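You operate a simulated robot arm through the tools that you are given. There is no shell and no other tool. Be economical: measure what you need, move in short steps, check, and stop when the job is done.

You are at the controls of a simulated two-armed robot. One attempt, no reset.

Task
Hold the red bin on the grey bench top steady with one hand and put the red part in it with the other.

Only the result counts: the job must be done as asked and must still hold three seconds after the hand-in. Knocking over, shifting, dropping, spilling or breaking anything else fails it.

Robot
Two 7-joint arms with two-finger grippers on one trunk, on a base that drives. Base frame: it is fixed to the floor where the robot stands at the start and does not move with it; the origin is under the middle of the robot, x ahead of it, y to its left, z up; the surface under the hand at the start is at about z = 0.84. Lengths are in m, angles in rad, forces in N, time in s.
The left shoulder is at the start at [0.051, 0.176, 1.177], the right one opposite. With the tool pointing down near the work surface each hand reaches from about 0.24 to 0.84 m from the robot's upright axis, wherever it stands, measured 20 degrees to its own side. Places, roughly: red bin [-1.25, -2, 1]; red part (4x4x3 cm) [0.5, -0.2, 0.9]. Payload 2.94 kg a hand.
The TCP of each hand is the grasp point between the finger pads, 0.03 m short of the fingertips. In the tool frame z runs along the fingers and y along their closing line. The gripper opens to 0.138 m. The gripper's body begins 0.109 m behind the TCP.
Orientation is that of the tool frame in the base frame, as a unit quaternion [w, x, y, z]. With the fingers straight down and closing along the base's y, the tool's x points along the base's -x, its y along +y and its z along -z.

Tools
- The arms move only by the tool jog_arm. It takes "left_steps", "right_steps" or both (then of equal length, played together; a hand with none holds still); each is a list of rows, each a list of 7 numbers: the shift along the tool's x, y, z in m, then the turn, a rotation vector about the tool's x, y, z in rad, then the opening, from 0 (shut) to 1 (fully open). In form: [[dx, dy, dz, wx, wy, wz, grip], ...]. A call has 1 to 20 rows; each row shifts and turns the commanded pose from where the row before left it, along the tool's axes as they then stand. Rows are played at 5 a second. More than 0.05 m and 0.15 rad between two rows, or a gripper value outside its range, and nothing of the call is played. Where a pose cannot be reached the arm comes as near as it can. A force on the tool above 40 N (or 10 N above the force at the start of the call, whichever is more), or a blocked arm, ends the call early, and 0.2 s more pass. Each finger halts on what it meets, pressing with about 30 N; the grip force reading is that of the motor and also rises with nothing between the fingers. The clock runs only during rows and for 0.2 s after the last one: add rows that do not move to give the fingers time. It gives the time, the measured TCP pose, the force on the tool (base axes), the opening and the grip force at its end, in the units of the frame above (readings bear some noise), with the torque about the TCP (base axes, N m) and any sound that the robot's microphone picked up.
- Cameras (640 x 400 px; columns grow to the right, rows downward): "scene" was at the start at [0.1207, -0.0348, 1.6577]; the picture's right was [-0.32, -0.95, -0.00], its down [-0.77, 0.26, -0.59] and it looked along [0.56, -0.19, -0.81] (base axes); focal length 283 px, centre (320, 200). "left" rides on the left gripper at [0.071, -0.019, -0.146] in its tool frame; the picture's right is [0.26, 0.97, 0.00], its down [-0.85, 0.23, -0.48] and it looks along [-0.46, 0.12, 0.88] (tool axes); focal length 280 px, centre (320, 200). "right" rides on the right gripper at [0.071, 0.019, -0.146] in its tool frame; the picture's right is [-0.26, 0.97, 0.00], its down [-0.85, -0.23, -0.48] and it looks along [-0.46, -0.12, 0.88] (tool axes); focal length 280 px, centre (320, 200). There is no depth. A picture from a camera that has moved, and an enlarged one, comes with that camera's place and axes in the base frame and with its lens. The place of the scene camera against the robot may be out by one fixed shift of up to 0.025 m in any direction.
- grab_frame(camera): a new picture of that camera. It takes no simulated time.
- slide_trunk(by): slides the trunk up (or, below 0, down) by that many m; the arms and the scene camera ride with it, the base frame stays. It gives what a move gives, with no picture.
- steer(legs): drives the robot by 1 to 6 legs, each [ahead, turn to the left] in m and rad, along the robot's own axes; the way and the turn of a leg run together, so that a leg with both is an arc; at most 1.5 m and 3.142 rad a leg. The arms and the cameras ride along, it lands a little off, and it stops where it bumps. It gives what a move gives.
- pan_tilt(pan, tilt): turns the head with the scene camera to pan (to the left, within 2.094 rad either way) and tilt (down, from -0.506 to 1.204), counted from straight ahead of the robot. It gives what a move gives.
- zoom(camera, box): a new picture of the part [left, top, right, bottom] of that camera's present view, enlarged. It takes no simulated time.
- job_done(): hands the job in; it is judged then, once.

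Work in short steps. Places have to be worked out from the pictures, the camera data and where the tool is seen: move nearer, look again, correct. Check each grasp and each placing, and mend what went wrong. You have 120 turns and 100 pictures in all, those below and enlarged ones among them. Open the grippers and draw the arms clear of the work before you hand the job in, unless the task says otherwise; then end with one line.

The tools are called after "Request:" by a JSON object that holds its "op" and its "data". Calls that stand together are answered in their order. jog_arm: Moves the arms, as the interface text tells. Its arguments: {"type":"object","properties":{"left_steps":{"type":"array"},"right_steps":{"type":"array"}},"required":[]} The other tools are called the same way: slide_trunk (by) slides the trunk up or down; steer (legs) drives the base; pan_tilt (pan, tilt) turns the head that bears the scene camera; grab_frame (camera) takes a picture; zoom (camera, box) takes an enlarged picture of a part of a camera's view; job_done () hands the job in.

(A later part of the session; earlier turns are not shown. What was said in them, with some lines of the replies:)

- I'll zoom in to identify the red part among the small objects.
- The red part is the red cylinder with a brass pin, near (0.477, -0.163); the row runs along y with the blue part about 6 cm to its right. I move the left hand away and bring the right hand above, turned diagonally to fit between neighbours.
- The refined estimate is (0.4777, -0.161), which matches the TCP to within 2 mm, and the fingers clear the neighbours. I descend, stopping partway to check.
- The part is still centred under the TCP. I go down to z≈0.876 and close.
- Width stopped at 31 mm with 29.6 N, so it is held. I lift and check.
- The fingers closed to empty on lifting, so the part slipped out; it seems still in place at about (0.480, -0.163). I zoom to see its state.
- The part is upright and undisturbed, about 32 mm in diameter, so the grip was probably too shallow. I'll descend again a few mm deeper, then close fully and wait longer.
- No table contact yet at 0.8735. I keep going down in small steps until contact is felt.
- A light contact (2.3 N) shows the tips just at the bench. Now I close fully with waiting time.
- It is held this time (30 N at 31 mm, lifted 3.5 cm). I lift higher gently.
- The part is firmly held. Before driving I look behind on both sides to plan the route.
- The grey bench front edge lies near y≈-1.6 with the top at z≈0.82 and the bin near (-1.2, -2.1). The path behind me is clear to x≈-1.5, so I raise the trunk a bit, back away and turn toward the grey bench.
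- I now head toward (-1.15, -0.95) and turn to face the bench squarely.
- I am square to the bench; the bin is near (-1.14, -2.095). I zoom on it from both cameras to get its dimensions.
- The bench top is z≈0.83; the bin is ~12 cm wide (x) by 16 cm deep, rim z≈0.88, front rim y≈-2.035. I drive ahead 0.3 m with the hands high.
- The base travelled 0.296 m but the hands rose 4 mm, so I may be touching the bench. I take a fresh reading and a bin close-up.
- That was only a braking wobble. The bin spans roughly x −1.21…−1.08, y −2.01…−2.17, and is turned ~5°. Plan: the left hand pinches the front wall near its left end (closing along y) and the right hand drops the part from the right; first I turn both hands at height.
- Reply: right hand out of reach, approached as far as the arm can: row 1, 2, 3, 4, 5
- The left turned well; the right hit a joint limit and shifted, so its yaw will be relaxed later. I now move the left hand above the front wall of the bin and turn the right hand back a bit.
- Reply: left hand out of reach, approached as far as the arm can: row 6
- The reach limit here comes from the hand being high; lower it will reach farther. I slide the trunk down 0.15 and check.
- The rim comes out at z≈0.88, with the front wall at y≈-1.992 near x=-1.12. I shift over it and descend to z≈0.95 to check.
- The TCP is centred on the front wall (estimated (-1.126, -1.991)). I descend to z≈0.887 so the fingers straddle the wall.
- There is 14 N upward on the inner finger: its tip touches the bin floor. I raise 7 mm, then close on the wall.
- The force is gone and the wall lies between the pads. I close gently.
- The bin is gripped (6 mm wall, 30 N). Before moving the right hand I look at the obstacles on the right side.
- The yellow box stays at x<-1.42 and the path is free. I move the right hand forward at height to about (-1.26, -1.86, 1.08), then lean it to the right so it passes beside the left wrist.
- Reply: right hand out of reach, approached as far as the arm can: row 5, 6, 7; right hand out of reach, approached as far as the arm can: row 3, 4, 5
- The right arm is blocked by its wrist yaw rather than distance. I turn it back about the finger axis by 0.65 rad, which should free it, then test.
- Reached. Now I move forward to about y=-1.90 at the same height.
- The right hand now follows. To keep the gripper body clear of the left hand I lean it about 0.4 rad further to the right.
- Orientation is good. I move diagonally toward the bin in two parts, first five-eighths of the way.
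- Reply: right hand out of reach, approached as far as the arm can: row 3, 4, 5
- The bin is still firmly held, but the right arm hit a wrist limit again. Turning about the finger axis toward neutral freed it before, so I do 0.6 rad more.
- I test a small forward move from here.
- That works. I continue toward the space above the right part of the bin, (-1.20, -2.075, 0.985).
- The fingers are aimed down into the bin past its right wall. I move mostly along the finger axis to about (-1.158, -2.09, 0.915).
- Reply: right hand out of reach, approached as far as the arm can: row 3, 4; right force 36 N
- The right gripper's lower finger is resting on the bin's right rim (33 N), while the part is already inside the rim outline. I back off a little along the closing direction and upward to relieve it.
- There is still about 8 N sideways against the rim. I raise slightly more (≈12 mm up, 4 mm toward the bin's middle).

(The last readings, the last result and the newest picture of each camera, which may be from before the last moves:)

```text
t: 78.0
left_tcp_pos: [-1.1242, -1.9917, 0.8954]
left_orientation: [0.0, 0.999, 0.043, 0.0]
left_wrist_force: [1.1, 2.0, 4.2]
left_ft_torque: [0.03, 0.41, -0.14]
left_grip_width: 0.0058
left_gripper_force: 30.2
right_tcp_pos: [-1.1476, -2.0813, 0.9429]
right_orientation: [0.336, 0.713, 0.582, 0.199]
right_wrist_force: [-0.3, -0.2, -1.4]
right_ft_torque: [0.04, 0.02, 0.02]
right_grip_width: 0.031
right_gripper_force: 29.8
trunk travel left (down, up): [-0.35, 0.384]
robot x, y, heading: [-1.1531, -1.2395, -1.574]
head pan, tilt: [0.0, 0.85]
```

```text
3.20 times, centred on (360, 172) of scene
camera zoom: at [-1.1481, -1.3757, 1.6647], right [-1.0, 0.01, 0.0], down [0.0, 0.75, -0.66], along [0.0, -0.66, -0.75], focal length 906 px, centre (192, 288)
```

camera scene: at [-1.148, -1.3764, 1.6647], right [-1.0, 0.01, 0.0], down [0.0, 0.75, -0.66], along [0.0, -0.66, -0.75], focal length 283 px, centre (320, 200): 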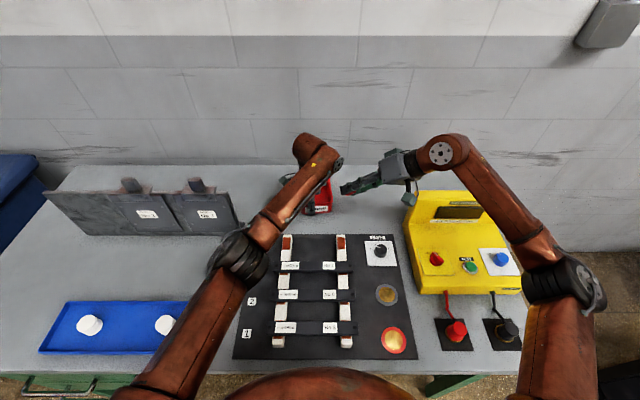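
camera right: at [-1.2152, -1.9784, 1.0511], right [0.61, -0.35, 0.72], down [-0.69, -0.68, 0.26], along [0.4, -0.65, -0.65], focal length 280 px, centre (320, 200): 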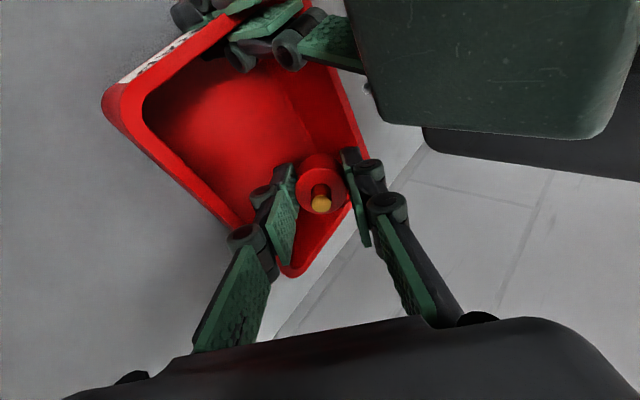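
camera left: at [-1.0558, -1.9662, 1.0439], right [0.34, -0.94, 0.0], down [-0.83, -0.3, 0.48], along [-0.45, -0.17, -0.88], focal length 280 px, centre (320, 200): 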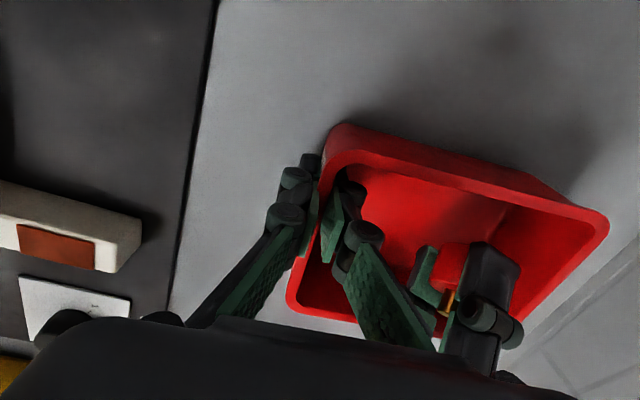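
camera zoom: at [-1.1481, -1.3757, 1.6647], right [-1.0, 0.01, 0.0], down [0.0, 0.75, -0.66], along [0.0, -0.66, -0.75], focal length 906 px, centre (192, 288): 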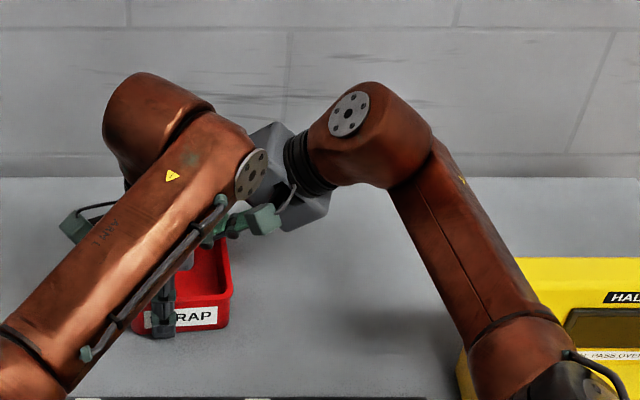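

Contact is gone. I go 1 cm further along the finger axis (parallel to the rim-clearing line), checking forces before releasing.

Request:
{"op": "jog_arm", "data": {"right_steps": [[0, 0, 0.005, 0, 0, 0, 0], [0, 0, 0.005, 0, 0, 0, 0], [0, 0, 0, 0, 0, 0, 0]]}}

Request:
{"op": "zoom", "data": {"camera": "left", "box": [280, 100, 640, 325]}}

```text
t: 78.8
left_tcp_pos: [-1.1247, -1.9931, 0.8947]
left_orientation: [0.001, 0.999, 0.042, 0.0]
left_wrist_force: [0.6, -0.5, 0.5]
left_ft_torque: [0.02, -0.12, 0.02]
left_grip_width: 0.0061
left_gripper_force: 30.0
right_tcp_pos: [-1.1422, -2.0834, 0.9362]
right_orientation: [0.336, 0.714, 0.581, 0.201]
right_wrist_force: [-0.7, -0.9, -1.8]
right_ft_torque: [0.01, 0.0, 0.0]
right_grip_width: 0.0312
right_gripper_force: 29.6
trunk travel left (down, up): [-0.35, 0.384]
robot x, y, heading: [-1.1504, -1.2375, -1.577]
head pan, tilt: [0.0, 0.85]
```

```text
1.78 times, centred on (460, 212) of left
camera zoom: at [-1.0557, -1.9686, 1.0411], right [0.34, -0.94, 0.0], down [-0.83, -0.3, 0.48], along [-0.45, -0.16, -0.88], focal length 498 px, centre (71, 178)
```

zoom: 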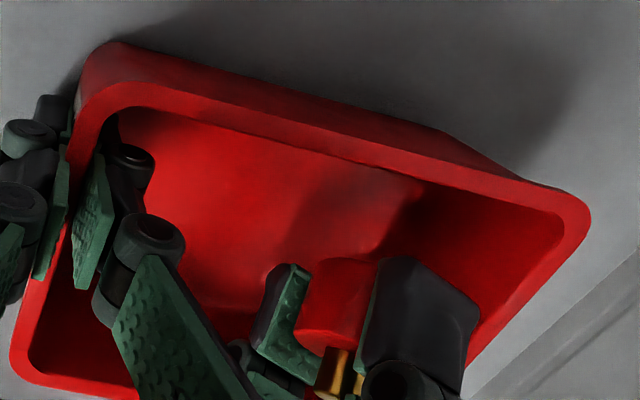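

Both hands are force-free, the part is over the interior, and the bin is held. I open the right gripper slowly.

Request:
{"op": "jog_arm", "data": {"right_steps": [[0, 0, 0, 0, 0, 0, 0.24], [0, 0, 0, 0, 0, 0, 0.28], [0, 0, 0, 0, 0, 0, 0.31], [0, 0, 0, 0, 0, 0, 0.34], [0, 0, 0, 0, 0, 0, 0.34], [0, 0, 0, 0, 0, 0, 0.34]]}}

Request:
{"op": "grab_frame", "data": {"camera": "left"}}

Request:
{"op": "grab_frame", "data": {"camera": "right"}}

```text
t: 80.2
left_tcp_pos: [-1.1249, -1.9928, 0.8973]
left_orientation: [0.001, 0.999, 0.042, 0.0]
left_wrist_force: [-0.5, 0.3, 0.0]
left_ft_torque: [0.03, -0.07, 0.03]
left_grip_width: 0.0062
left_gripper_force: 30.2
right_tcp_pos: [-1.1421, -2.0843, 0.9366]
right_orientation: [0.337, 0.713, 0.582, 0.201]
right_wrist_force: [-0.4, -0.1, 0.5]
right_ft_torque: [0.01, -0.02, -0.02]
right_grip_width: 0.0468
right_gripper_force: 0.1
trunk travel left (down, up): [-0.35, 0.384]
robot x, y, heading: [-1.152, -1.2381, -1.577]
head pan, tilt: [0.0, 0.85]
```

```text
34 pictures are left
camera left: at [-1.0559, -1.9685, 1.0414], right [0.34, -0.94, 0.0], down [-0.83, -0.3, 0.48], along [-0.45, -0.16, -0.88], focal length 280 px, centre (320, 200)
```

left: 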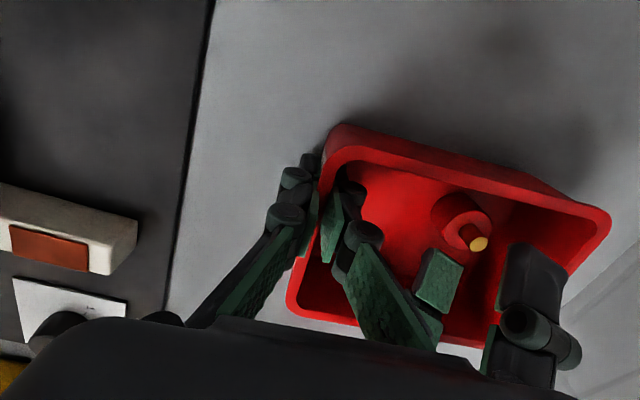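

```text
33 pictures are left
camera right: at [-1.2092, -1.9812, 1.044], right [0.61, -0.35, 0.72], down [-0.69, -0.68, 0.26], along [0.4, -0.65, -0.65], focal length 280 px, centre (320, 200)
```

right: 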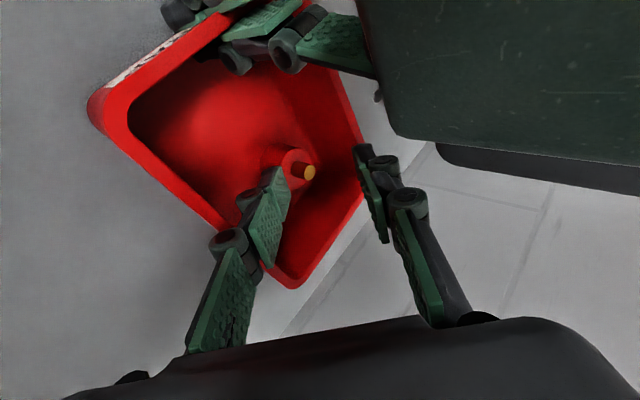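

The part lies in the bin. I withdraw the right hand back along the way it came.

Request:
{"op": "jog_arm", "data": {"right_steps": [[-0.0025, 0.001, -0.0193, 0, 0, 0, 0.34], [-0.0025, 0, -0.0193, 0, 0, 0, 0.34], [-0.0025, 0, -0.0193, 0, 0, 0, 0.34], [-0.0025, 0, -0.0193, 0, 0, 0, 0.34], [0.0205, 0.0024, -0.0218, 0, 0, 0, 0.34], [0.0205, 0.0024, -0.0218, 0, 0, 0, 0.34], [0.0205, 0.0024, -0.0218, 0, 0, 0, 0.34], [0.024, 0.0041, -0.0189, 0, 0, 0, 0.34], [0.024, 0.0041, -0.0189, 0, 0, 0, 0.34], [0, 0, 0, 0, 0, 0, 0.34]]}}

Request:
{"op": "grab_frame", "data": {"camera": "right"}}

Request:
{"op": "grab_frame", "data": {"camera": "left"}}

```text
t: 81.8
left_tcp_pos: [-1.1321, -1.99, 0.8972]
left_orientation: [-0.002, 0.999, 0.034, -0.001]
left_wrist_force: [0.2, 3.0, -2.1]
left_ft_torque: [-0.31, 0.02, -0.13]
left_grip_width: 0.006
left_gripper_force: 29.9
right_tcp_pos: [-1.2245, -2.0111, 1.031]
right_orientation: [0.341, 0.718, 0.575, 0.194]
right_wrist_force: [-1.7, -2.1, 0.9]
right_ft_torque: [0.0, -0.07, -0.11]
right_grip_width: 0.0468
right_gripper_force: 0.0
trunk travel left (down, up): [-0.35, 0.384]
robot x, y, heading: [-1.1486, -1.2356, -1.576]
head pan, tilt: [0.0, 0.85]
stopped in row 8 (left hand): the force on the tool passed its limit at 58 N (the readings are from after the stop); the commanded pose is now the measured one
```

```text
32 pictures are left
camera right: at [-1.2898, -1.9054, 1.1374], right [0.6, -0.36, 0.72], down [-0.7, -0.66, 0.26], along [0.38, -0.66, -0.65], focal length 280 px, centre (320, 200)
```

right: 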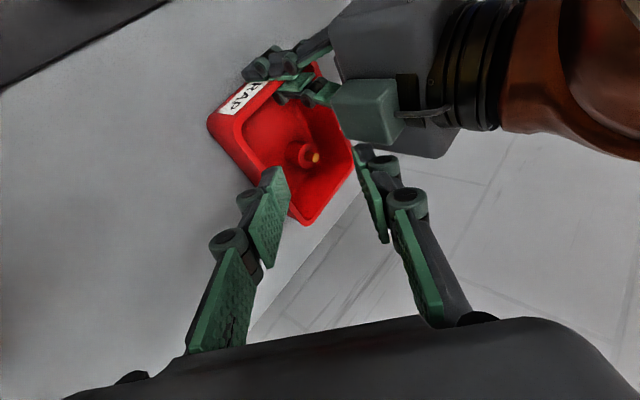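

```text
31 pictures are left
camera left: at [-1.0626, -1.9671, 1.0428], right [0.33, -0.95, 0.0], down [-0.83, -0.29, 0.48], along [-0.45, -0.15, -0.88], focal length 280 px, centre (320, 200)
```

left: 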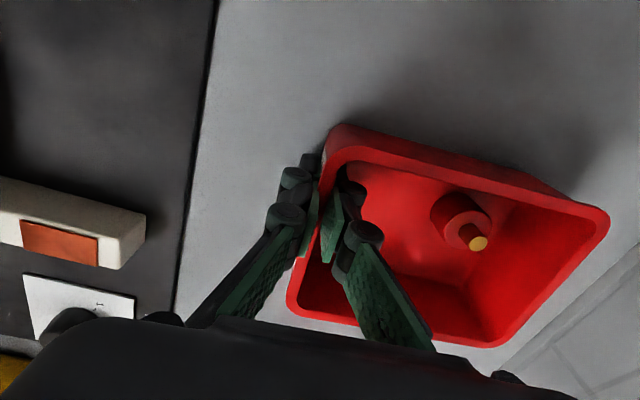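

The upper right finger brushed a protrusion on the left hand, nudging it by ~7 mm; the part is still in the bin and the bin still held. I move the right finger away (down-right), narrow it, then back out along the finger axis.

Request:
{"op": "jog_arm", "data": {"right_steps": [[0, -0.01, -0.005, 0, 0, 0, 0.2], [0, -0.012, -0.015, 0, 0, 0, 0.15], [0, -0.008, -0.025, 0, 0, 0, 0.15], [0, 0, -0.03, 0, 0, 0, 0.15], [0, 0, -0.03, 0, 0, 0, 0.15], [0, 0, 0, 0, 0, 0, 0.15]]}}

Request:
{"op": "grab_frame", "data": {"camera": "right"}}

Request:
{"op": "zoom", "data": {"camera": "scene", "box": [260, 110, 460, 235]}}

```text
t: 83.2
left_tcp_pos: [-1.1312, -1.9902, 0.8981]
left_orientation: [0.0, 0.999, 0.034, -0.002]
left_wrist_force: [-0.3, 0.6, -0.5]
left_ft_torque: [-0.01, -0.04, 0.0]
left_grip_width: 0.006
left_gripper_force: 29.7
right_tcp_pos: [-1.3136, -1.979, 1.0815]
right_orientation: [0.34, 0.718, 0.575, 0.193]
right_wrist_force: [-0.5, 0.4, -0.5]
right_ft_torque: [0.01, 0.01, 0.01]
right_grip_width: 0.0207
right_gripper_force: 0.1
trunk travel left (down, up): [-0.35, 0.384]
robot x, y, heading: [-1.1527, -1.238, -1.572]
head pan, tilt: [0.0, 0.85]
```

```text
30 pictures are left
camera right: at [-1.3787, -1.8736, 1.1889], right [0.6, -0.35, 0.72], down [-0.7, -0.66, 0.26], along [0.38, -0.66, -0.65], focal length 280 px, centre (320, 200)
```

right: 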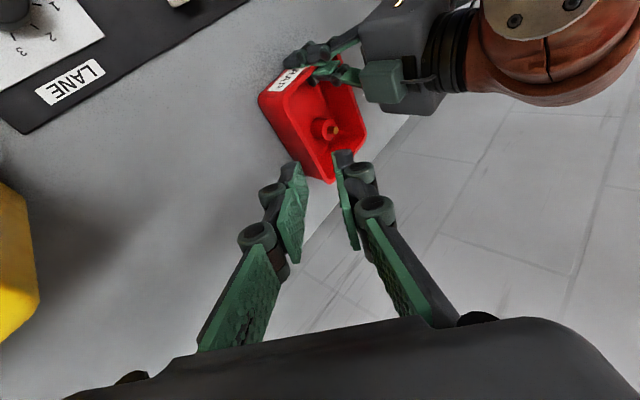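

```text
3.20 times, centred on (360, 172) of scene
camera zoom: at [-1.1485, -1.3769, 1.6646], right [-1.0, 0.0, 0.0], down [0.0, 0.75, -0.66], along [0.0, -0.66, -0.75], focal length 906 px, centre (192, 288)
```

zoom: 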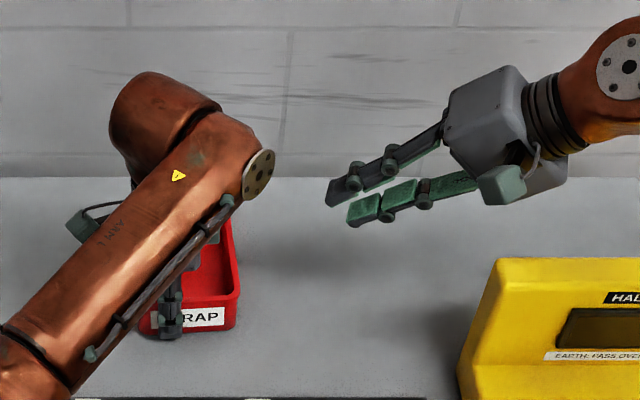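

The right hand is clear and the part is in the bin. I release the bin slightly with the left gripper and check.

Request:
{"op": "jog_arm", "data": {"left_steps": [[0, 0, 0, 0, 0, 0, 0.06], [0, 0, 0, 0, 0, 0, 0.1], [0, 0, 0, 0, 0, 0, 0.15], [0, 0, 0, 0, 0, 0, 0.2], [0, 0, 0, 0, 0, 0, 0.22], [0, 0, 0, 0, 0, 0, 0.22], [0, 0, 0, 0, 0, 0, 0.22]]}}

Request:
{"op": "grab_frame", "data": {"camera": "left"}}

```text
t: 84.8
left_tcp_pos: [-1.1304, -1.9888, 0.8973]
left_orientation: [0.0, 0.999, 0.035, -0.002]
left_wrist_force: [0.0, -0.5, -0.3]
left_ft_torque: [0.01, 0.0, 0.02]
left_grip_width: 0.0305
left_gripper_force: 0.0
right_tcp_pos: [-1.3141, -1.978, 1.0825]
right_orientation: [0.34, 0.719, 0.575, 0.193]
right_wrist_force: [-0.2, -0.4, 0.0]
right_ft_torque: [-0.05, -0.01, 0.0]
right_grip_width: 0.0209
right_gripper_force: 0.1
trunk travel left (down, up): [-0.35, 0.384]
robot x, y, heading: [-1.1526, -1.2401, -1.574]
head pan, tilt: [0.0, 0.85]
```

```text
28 pictures are left
camera left: at [-1.0612, -1.9674, 1.0429], right [0.33, -0.95, 0.0], down [-0.83, -0.29, 0.48], along [-0.45, -0.15, -0.88], focal length 280 px, centre (320, 200)
```

left: 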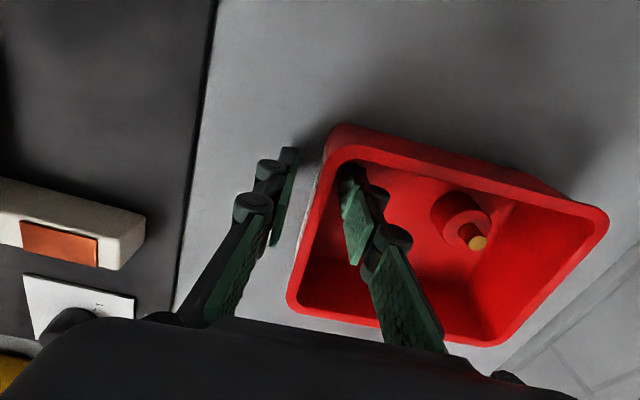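

Both pads are free of the wall. I lift the left hand straight up 12 cm, then pull both hands back toward the robot.

Request:
{"op": "jog_arm", "data": {"left_steps": [[0, 0, -0.015, 0, 0, 0, 0.22], [0, 0, -0.025, 0, 0, 0, 0.22], [0, 0, -0.03, 0, 0, 0, 0.22], [0, 0, -0.03, 0, 0, 0, 0.22], [0, 0, -0.02, 0, 0, 0, 0.22], [0, 0, 0, 0, 0, 0, 0.22]]}}

Request:
{"op": "grab_frame", "data": {"camera": "left"}}

```text
t: 86.2
left_tcp_pos: [-1.1297, -1.9908, 1.0173]
left_orientation: [0.0, 0.999, 0.034, -0.001]
left_wrist_force: [-0.2, 0.1, 0.0]
left_ft_torque: [0.03, 0.01, 0.03]
left_grip_width: 0.0302
left_gripper_force: 0.0
right_tcp_pos: [-1.3147, -1.9792, 1.082]
right_orientation: [0.34, 0.719, 0.575, 0.193]
right_wrist_force: [0.6, -0.1, -0.6]
right_ft_torque: [0.0, 0.0, -0.02]
right_grip_width: 0.021
right_gripper_force: 0.0
trunk travel left (down, up): [-0.35, 0.384]
robot x, y, heading: [-1.1508, -1.2423, -1.568]
head pan, tilt: [0.0, 0.85]
```

```text
27 pictures are left
camera left: at [-1.0602, -1.9682, 1.1629], right [0.33, -0.95, 0.0], down [-0.83, -0.29, 0.48], along [-0.45, -0.15, -0.88], focal length 280 px, centre (320, 200)
```

left: 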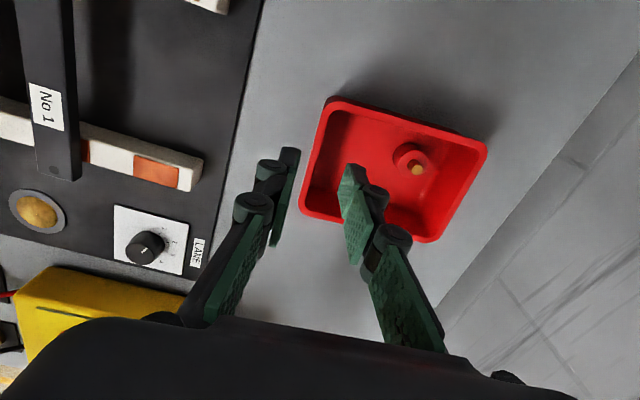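

The hand is out and the bin sits flat with the part inside. I draw the left hand back and up, and open both grippers.

Request:
{"op": "jog_arm", "data": {"left_steps": [[0, -0.01, -0.03, 0, 0, 0, 0.3], [0, -0.03, -0.03, 0, 0, 0, 0.5], [0, -0.04, -0.02, 0, 0, 0, 0.7], [0.01, -0.04, 0, 0, 0, 0, 0.7], [0.01, -0.04, 0, 0, 0, 0, 0.7], [0, 0, 0, 0, 0, 0, 0.7]], "right_steps": [[0.02, 0, -0.02, 0, 0, 0, 0.3], [0.02, 0, -0.02, 0, 0, 0, 0.5], [0.02, 0, 0, 0, 0, 0, 0.6], [0.02, 0, 0, 0, 0, 0, 0.6], [0.02, 0, 0, 0, 0, 0, 0.6], [0, 0, 0, 0, 0, 0, 0.6]]}}

Request:
{"op": "grab_frame", "data": {"camera": "scene"}}

Request:
{"op": "zoom", "data": {"camera": "scene", "box": [240, 120, 440, 245]}}

```text
t: 87.6
left_tcp_pos: [-1.1204, -1.8292, 1.0988]
left_orientation: [-0.002, 0.999, 0.033, -0.001]
left_wrist_force: [-0.4, 1.5, -0.1]
left_ft_torque: [0.01, 0.01, 0.04]
left_grip_width: 0.0966
left_gripper_force: 0.0
right_tcp_pos: [-1.3156, -1.8731, 1.0981]
right_orientation: [0.34, 0.718, 0.575, 0.194]
right_wrist_force: [-0.2, -0.2, -1.6]
right_ft_torque: [0.0, -0.02, 0.02]
right_grip_width: 0.0829
right_gripper_force: 0.0
trunk travel left (down, up): [-0.35, 0.384]
robot x, y, heading: [-1.1495, -1.2392, -1.574]
head pan, tilt: [0.0, 0.85]
```

```text
26 pictures are left
camera scene: at [-1.149, -1.3775, 1.6645], right [-1.0, 0.0, 0.0], down [0.0, 0.75, -0.66], along [0.0, -0.66, -0.75], focal length 283 px, centre (320, 200)
```

scene: 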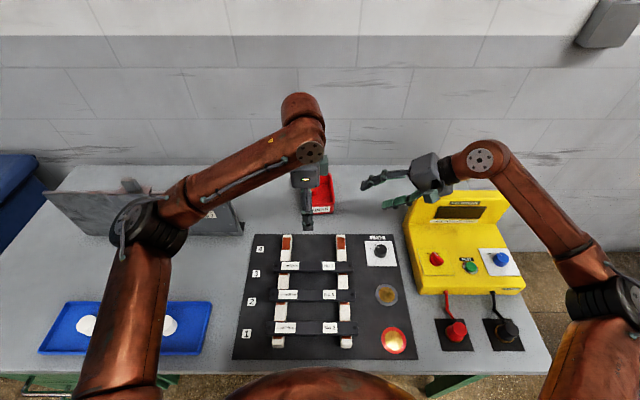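

```text
3.20 times, centred on (340, 182) of scene
camera zoom: at [-1.149, -1.3775, 1.6645], right [-1.0, 0.0, 0.0], down [0.0, 0.75, -0.66], along [0.0, -0.66, -0.75], focal length 906 px, centre (256, 256)
```

zoom: 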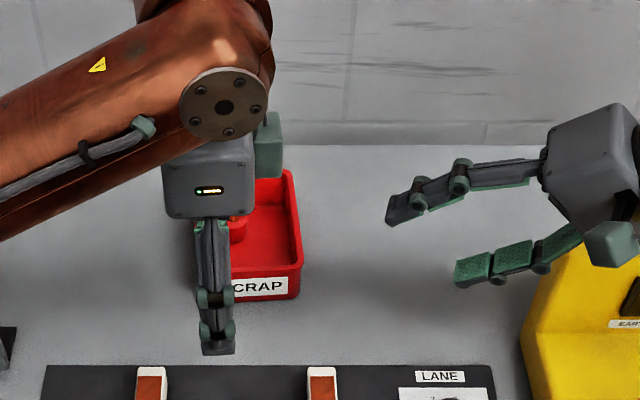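

The part is in the bin, the bin stands flat on the bench, nothing else has moved, and both hands are open and clear. I hand in.

Request:
{"op": "job_done", "data": {}}

```text
The job is handed in.
```

The red part is in the red bin: the left hand gripped the bin's front wall while the right hand dropped the part in. The right hand brushed the left on the way out, shifting the held bin by about 7 mm; nothing else appeared to move.
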